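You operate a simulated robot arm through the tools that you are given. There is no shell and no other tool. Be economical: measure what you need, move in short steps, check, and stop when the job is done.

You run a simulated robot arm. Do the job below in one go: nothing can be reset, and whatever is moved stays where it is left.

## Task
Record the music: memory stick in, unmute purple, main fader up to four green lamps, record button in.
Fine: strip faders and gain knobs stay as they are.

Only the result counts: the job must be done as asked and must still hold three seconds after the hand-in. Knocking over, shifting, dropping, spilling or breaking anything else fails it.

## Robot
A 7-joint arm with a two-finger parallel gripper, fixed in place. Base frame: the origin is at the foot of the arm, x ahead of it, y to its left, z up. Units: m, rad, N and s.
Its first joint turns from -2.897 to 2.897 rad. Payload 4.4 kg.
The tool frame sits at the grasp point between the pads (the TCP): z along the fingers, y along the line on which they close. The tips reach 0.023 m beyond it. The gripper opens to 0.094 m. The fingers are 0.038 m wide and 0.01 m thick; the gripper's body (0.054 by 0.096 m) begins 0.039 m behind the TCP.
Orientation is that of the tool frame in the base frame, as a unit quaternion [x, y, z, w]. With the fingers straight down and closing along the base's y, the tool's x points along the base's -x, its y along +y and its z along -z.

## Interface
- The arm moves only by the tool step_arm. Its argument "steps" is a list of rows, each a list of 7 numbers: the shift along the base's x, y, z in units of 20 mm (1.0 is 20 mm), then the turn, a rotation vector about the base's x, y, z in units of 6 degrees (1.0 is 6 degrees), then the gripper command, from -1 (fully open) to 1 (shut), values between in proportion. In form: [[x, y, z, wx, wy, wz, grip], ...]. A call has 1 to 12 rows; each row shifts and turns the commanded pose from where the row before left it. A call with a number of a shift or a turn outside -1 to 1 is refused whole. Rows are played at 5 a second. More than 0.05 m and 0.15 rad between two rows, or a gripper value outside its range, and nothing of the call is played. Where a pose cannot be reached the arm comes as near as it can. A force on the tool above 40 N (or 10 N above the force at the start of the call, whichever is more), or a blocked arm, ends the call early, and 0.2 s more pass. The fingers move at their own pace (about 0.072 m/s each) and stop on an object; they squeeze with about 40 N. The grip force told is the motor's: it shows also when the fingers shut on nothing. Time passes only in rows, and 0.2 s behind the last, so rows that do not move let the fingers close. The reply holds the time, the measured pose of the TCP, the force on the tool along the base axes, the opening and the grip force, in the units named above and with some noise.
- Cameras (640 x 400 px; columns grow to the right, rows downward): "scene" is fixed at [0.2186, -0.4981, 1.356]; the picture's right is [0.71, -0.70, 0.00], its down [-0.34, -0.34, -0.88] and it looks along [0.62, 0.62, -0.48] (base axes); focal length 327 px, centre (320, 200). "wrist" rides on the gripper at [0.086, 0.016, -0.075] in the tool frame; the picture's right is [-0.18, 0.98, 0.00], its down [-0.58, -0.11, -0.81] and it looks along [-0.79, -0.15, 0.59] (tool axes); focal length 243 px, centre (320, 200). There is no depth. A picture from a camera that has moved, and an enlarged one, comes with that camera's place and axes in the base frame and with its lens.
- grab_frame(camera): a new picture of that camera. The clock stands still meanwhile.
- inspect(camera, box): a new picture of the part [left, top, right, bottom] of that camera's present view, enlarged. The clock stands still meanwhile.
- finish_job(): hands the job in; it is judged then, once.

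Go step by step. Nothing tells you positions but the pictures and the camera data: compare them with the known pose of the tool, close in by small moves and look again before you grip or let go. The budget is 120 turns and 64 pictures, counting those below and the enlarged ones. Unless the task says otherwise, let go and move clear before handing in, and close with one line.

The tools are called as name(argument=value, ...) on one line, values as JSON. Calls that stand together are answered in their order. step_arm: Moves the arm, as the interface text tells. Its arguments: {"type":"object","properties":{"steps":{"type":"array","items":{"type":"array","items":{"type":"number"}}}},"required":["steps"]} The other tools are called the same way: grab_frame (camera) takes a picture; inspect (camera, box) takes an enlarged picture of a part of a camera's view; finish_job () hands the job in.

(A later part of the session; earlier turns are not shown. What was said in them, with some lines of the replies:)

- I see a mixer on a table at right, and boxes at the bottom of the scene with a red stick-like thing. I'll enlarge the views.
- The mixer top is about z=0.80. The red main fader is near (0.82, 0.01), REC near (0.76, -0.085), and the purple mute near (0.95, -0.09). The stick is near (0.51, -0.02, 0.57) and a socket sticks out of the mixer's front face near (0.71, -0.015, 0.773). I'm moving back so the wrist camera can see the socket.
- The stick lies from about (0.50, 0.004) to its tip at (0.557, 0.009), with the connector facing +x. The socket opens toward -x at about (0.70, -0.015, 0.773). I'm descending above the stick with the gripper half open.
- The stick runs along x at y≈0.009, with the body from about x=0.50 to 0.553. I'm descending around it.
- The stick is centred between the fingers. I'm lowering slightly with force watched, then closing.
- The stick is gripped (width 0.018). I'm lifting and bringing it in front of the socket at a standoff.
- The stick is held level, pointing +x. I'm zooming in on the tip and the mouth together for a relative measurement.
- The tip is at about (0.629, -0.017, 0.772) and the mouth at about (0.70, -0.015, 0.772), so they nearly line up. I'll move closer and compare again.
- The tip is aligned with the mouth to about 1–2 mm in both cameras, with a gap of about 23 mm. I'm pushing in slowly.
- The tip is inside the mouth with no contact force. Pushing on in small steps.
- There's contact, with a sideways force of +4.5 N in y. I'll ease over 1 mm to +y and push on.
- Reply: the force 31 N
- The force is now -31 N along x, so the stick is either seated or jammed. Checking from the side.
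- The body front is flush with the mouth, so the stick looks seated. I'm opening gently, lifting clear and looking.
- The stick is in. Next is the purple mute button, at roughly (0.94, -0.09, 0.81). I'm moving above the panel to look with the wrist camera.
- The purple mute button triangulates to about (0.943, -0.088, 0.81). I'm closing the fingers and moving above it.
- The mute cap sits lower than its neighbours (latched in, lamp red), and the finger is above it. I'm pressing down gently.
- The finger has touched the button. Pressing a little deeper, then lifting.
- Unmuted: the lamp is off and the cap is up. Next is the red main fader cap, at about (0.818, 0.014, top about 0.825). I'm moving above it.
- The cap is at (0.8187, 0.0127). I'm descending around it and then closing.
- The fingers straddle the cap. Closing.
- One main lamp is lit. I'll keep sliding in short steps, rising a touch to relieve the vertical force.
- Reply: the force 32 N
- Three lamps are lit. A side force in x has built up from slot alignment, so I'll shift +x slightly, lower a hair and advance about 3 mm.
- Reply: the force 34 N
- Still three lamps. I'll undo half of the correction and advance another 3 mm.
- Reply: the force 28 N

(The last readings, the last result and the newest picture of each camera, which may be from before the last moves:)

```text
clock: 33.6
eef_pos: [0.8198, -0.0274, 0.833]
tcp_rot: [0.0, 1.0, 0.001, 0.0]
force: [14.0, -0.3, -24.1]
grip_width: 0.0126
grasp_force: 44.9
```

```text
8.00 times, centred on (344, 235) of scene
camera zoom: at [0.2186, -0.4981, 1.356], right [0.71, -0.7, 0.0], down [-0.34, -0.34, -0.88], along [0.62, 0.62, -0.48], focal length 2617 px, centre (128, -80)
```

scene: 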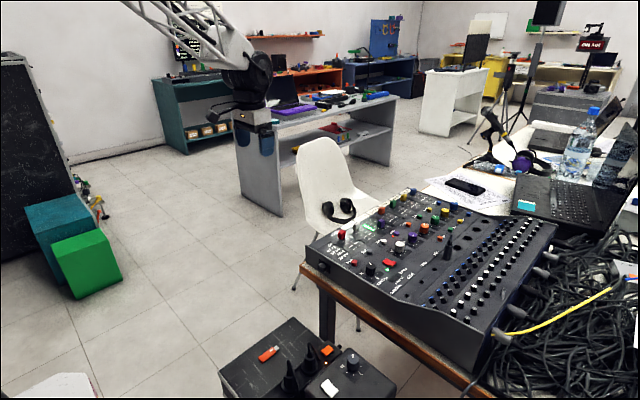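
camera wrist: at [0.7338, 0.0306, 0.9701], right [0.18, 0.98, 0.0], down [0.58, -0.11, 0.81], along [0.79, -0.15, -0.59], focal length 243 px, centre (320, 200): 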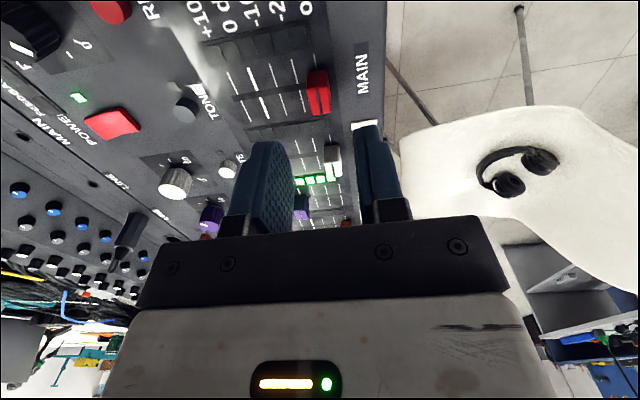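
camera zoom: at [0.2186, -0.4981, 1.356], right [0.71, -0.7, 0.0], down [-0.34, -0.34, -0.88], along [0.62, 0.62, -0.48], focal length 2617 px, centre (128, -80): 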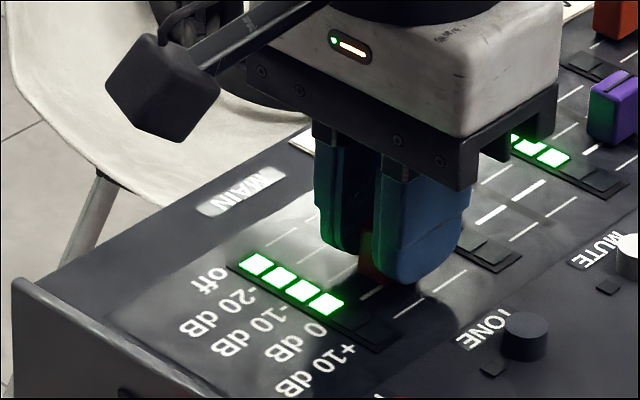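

Four lamps are lit. I'll go about 2 mm further for margin while relieving the forces.

step_arm(steps=[[0.015, 0, -0.02, 0, 0, 0, 1], [0, -0.11, 0, 0, 0, 0, 1], [0, 0, 0, 0, 0, 0, 1]])

step_arm(steps=[[0, 0, 0, 0, 0, 0, 0.7], [0, 0, 0, 0, 0, 0, 0.45], [0, 0, 0, 0, 0, 0, 0.35], [0, 0, 0.5, 0, 0, 0, 0.35], [0, 0, 1, 0, 0, 0, 0.35], [0, 0, 1, 0, 0, 0, 0.35], [0, 0, 1, 0, 0, 0, 0.35], [0, 0, 0, 0, 0, 0, 1], [0, 0, 0, 0, 0, 0, 1]])

inspect(camera="scene", box=[304, 210, 400, 270])

grab_frame(camera="wrist")

```text
clock: 34.4
eef_pos: [0.8193, -0.0282, 0.8338]
tcp_rot: [0.0, 1.0, 0.0, 0.0]
force: [13.0, 0.7, -17.0]
grip_width: 0.0128
grasp_force: 44.7
```

```text
clock: 36.4
eef_pos: [0.8198, -0.0292, 0.9014]
tcp_rot: [0.0, 1.0, 0.0, 0.0]
force: [-0.4, -0.3, -0.1]
grip_width: 0.0003
grasp_force: 39.3
```

```text
6.67 times, centred on (352, 240) of scene
camera zoom: at [0.2186, -0.4981, 1.356], right [0.71, -0.7, 0.0], down [-0.34, -0.34, -0.88], along [0.62, 0.62, -0.48], focal length 2181 px, centre (107, -67)
```

zoom: 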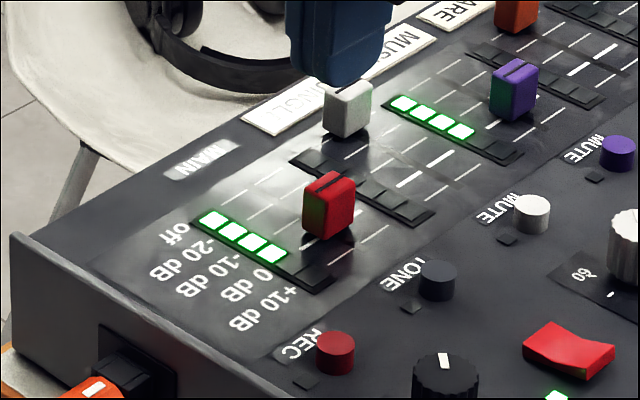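

```text
20 pictures are left
camera wrist: at [0.7347, -0.0131, 0.978], right [0.18, 0.98, 0.0], down [0.58, -0.11, 0.81], along [0.79, -0.15, -0.59], focal length 243 px, centre (320, 200)
```

wrist: 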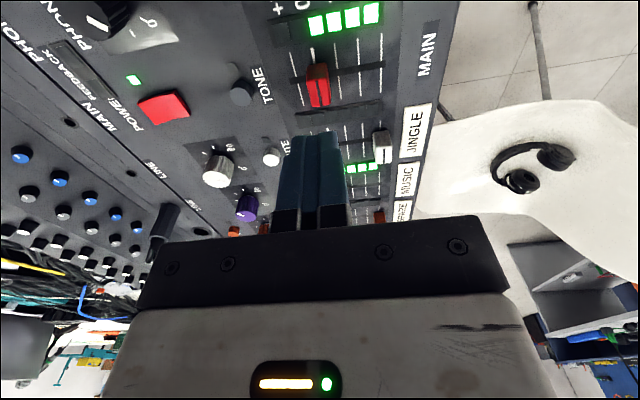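

Four main lamps are holding. The REC button triangulates to (0.7515, -0.088, 0.811). I'm moving above it.

step_arm(steps=[[-0.85, -0.74, 0, 0, 0, 0, 1], [-0.85, -0.74, 0, 0, 0, 0, 1], [-0.85, -0.74, 0, 0, 0, 0, 1], [-0.85, -0.74, 0, 0, 0, 0, 1], [0, 0, -1, 0, 0, 0, 1], [0, 0, -1, 0, 0, 0, 1], [0, 0, 0, 0, 0, 0, 1]])

inspect(camera="scene", box=[320, 230, 400, 280])

inspect(camera="wrist", box=[240, 60, 400, 160])

```text
clock: 38.0
eef_pos: [0.7519, -0.0887, 0.8628]
tcp_rot: [0.0, 1.0, 0.001, 0.0]
force: [-0.1, -0.8, 0.7]
grip_width: 0.0
grasp_force: 40.4
```

```text
8.00 times, centred on (360, 255) of scene
camera zoom: at [0.2186, -0.4981, 1.356], right [0.71, -0.7, 0.0], down [-0.34, -0.34, -0.88], along [0.62, 0.62, -0.48], focal length 2617 px, centre (0, -240)
```

zoom: 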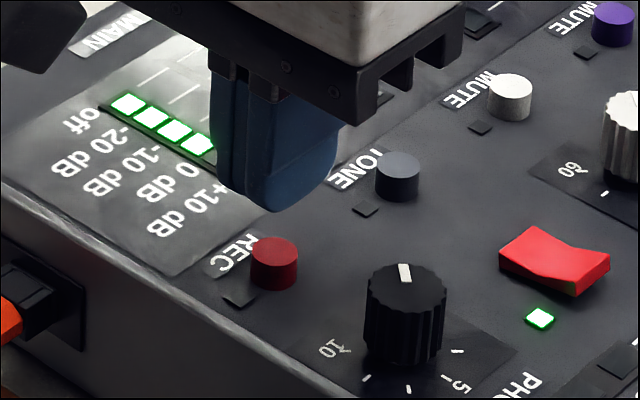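

```text
4.00 times, centred on (320, 110) of wrist
camera zoom: at [0.6658, -0.0735, 0.9377], right [0.18, 0.98, 0.0], down [0.58, -0.11, 0.81], along [0.79, -0.15, -0.59], focal length 970 px, centre (320, 560)
```

zoom: 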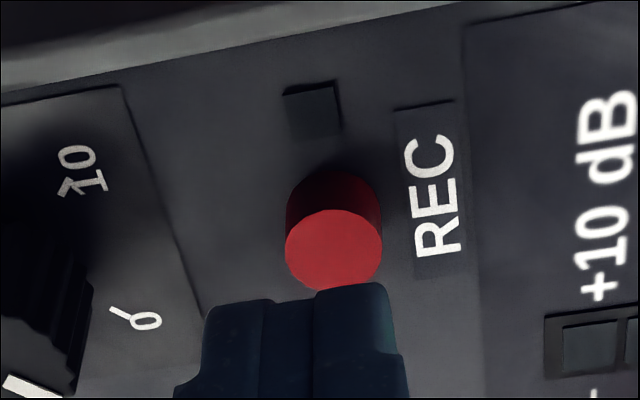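

I'm well aligned over REC. Pressing down gently.

step_arm(steps=[[0, 0, -0.7, 0, 0, 0, 1], [0, 0, -0.5, 0, 0, 0, 1], [0, 0, -0.2, 0, 0, 0, 1], [0, 0, -0.1, 0, 0, 0, 1]])

step_arm(steps=[[0, 0, -0.1, 0, 0, 0, 1], [0, 0, -0.1, 0, 0, 0, 1]])

```text
clock: 39.0
eef_pos: [0.7515, -0.0883, 0.833]
tcp_rot: [-0.001, 1.0, 0.001, 0.0]
force: [-0.8, -0.6, 1.2]
grip_width: 0.0001
grasp_force: 39.7
```

```text
clock: 39.6
eef_pos: [0.7518, -0.0872, 0.8294]
tcp_rot: [0.001, 1.0, 0.0, 0.0]
force: [0.0, -1.0, 1.2]
grip_width: 0.0
grasp_force: 40.3
```

step_arm(steps=[[0, 0, -0.1, 0, 0, 0, 1], [0, 0, -0.1, 0, 0, 0, 1]])

inspect(camera="scene", box=[320, 230, 400, 280])

```text
clock: 40.2
eef_pos: [0.7515, -0.0893, 0.825]
tcp_rot: [-0.002, 1.0, 0.0, 0.001]
force: [-2.3, 4.7, 17.0]
grip_width: 0.0
grasp_force: 40.0
```

```text
8.00 times, centred on (360, 255) of scene
camera zoom: at [0.2186, -0.4981, 1.356], right [0.71, -0.7, 0.0], down [-0.34, -0.34, -0.88], along [0.62, 0.62, -0.48], focal length 2617 px, centre (0, -240)
```

zoom: 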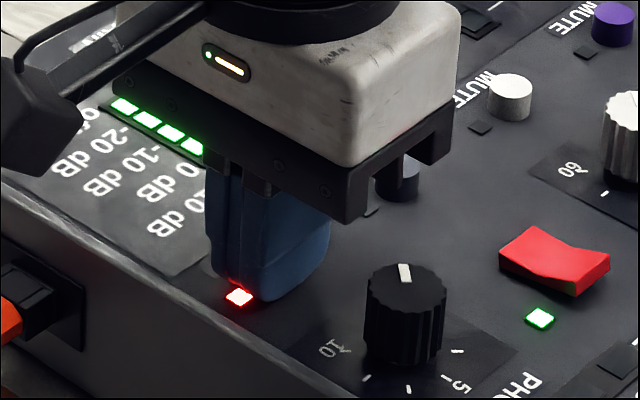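

The REC lamp is on. Lifting clear and checking everything.

step_arm(steps=[[0, 0, 0.3, 0, 0, 0, 1], [0, 0, 1, 0, 0, 0, 1], [0, 0, 1, 0, 0, 0, 1], [0, 0, 1, 0, 0, 0, 1], [-0.5, 0, 1, 0, 0, 0, 1], [-1, 0, 1, 0, 0, 0, 1], [-1, 0, 1, 0, 0, 0, 1], [-1, 0, 1, 0, 0, 0, 1], [-1, 0, 0, 0, 0, 0, 1], [-1, 0, 0, 0, 0, 0, 1], [-1, 0, 0, 0, 0, 0, 1]])

inspect(camera="scene", box=[300, 185, 460, 285])

grab_frame(camera="scene")

```text
clock: 42.6
eef_pos: [0.6209, -0.0871, 0.9706]
tcp_rot: [0.0, 1.0, 0.001, -0.001]
force: [-0.4, -0.1, 0.2]
grip_width: 0.0002
grasp_force: 40.5
```

```text
4.00 times, centred on (380, 235) of scene
camera zoom: at [0.2186, -0.4981, 1.356], right [0.71, -0.7, 0.0], down [-0.34, -0.34, -0.88], along [0.62, 0.62, -0.48], focal length 1309 px, centre (80, 60)
```

zoom: 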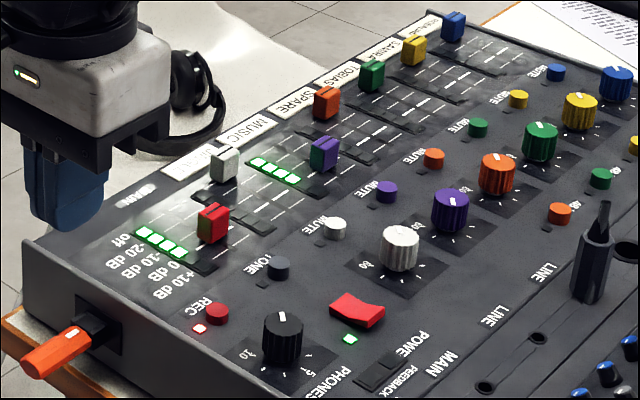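

```text
15 pictures are left
```

scene: 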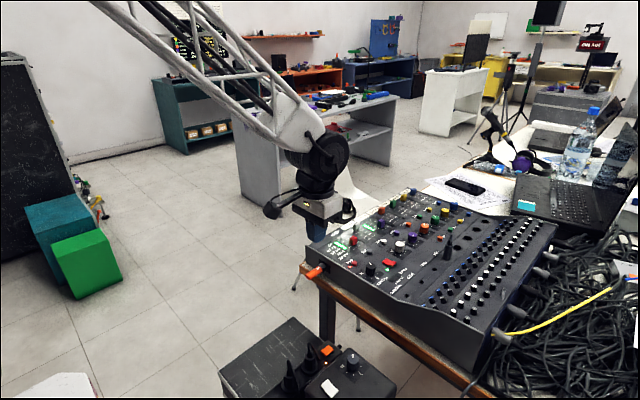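

The stick is in, the purple mute lamp is off, four green main lamps are lit and REC is in with its lamp on. The strip faders and gain knobs are unchanged and the arm is clear, so I'm handing in.

finish_job()

```text
The job is handed in.
```

The job is handed in: the memory stick is in, purple is unmuted, the main fader shows four green lamps, and the record button is in with its red lamp on.
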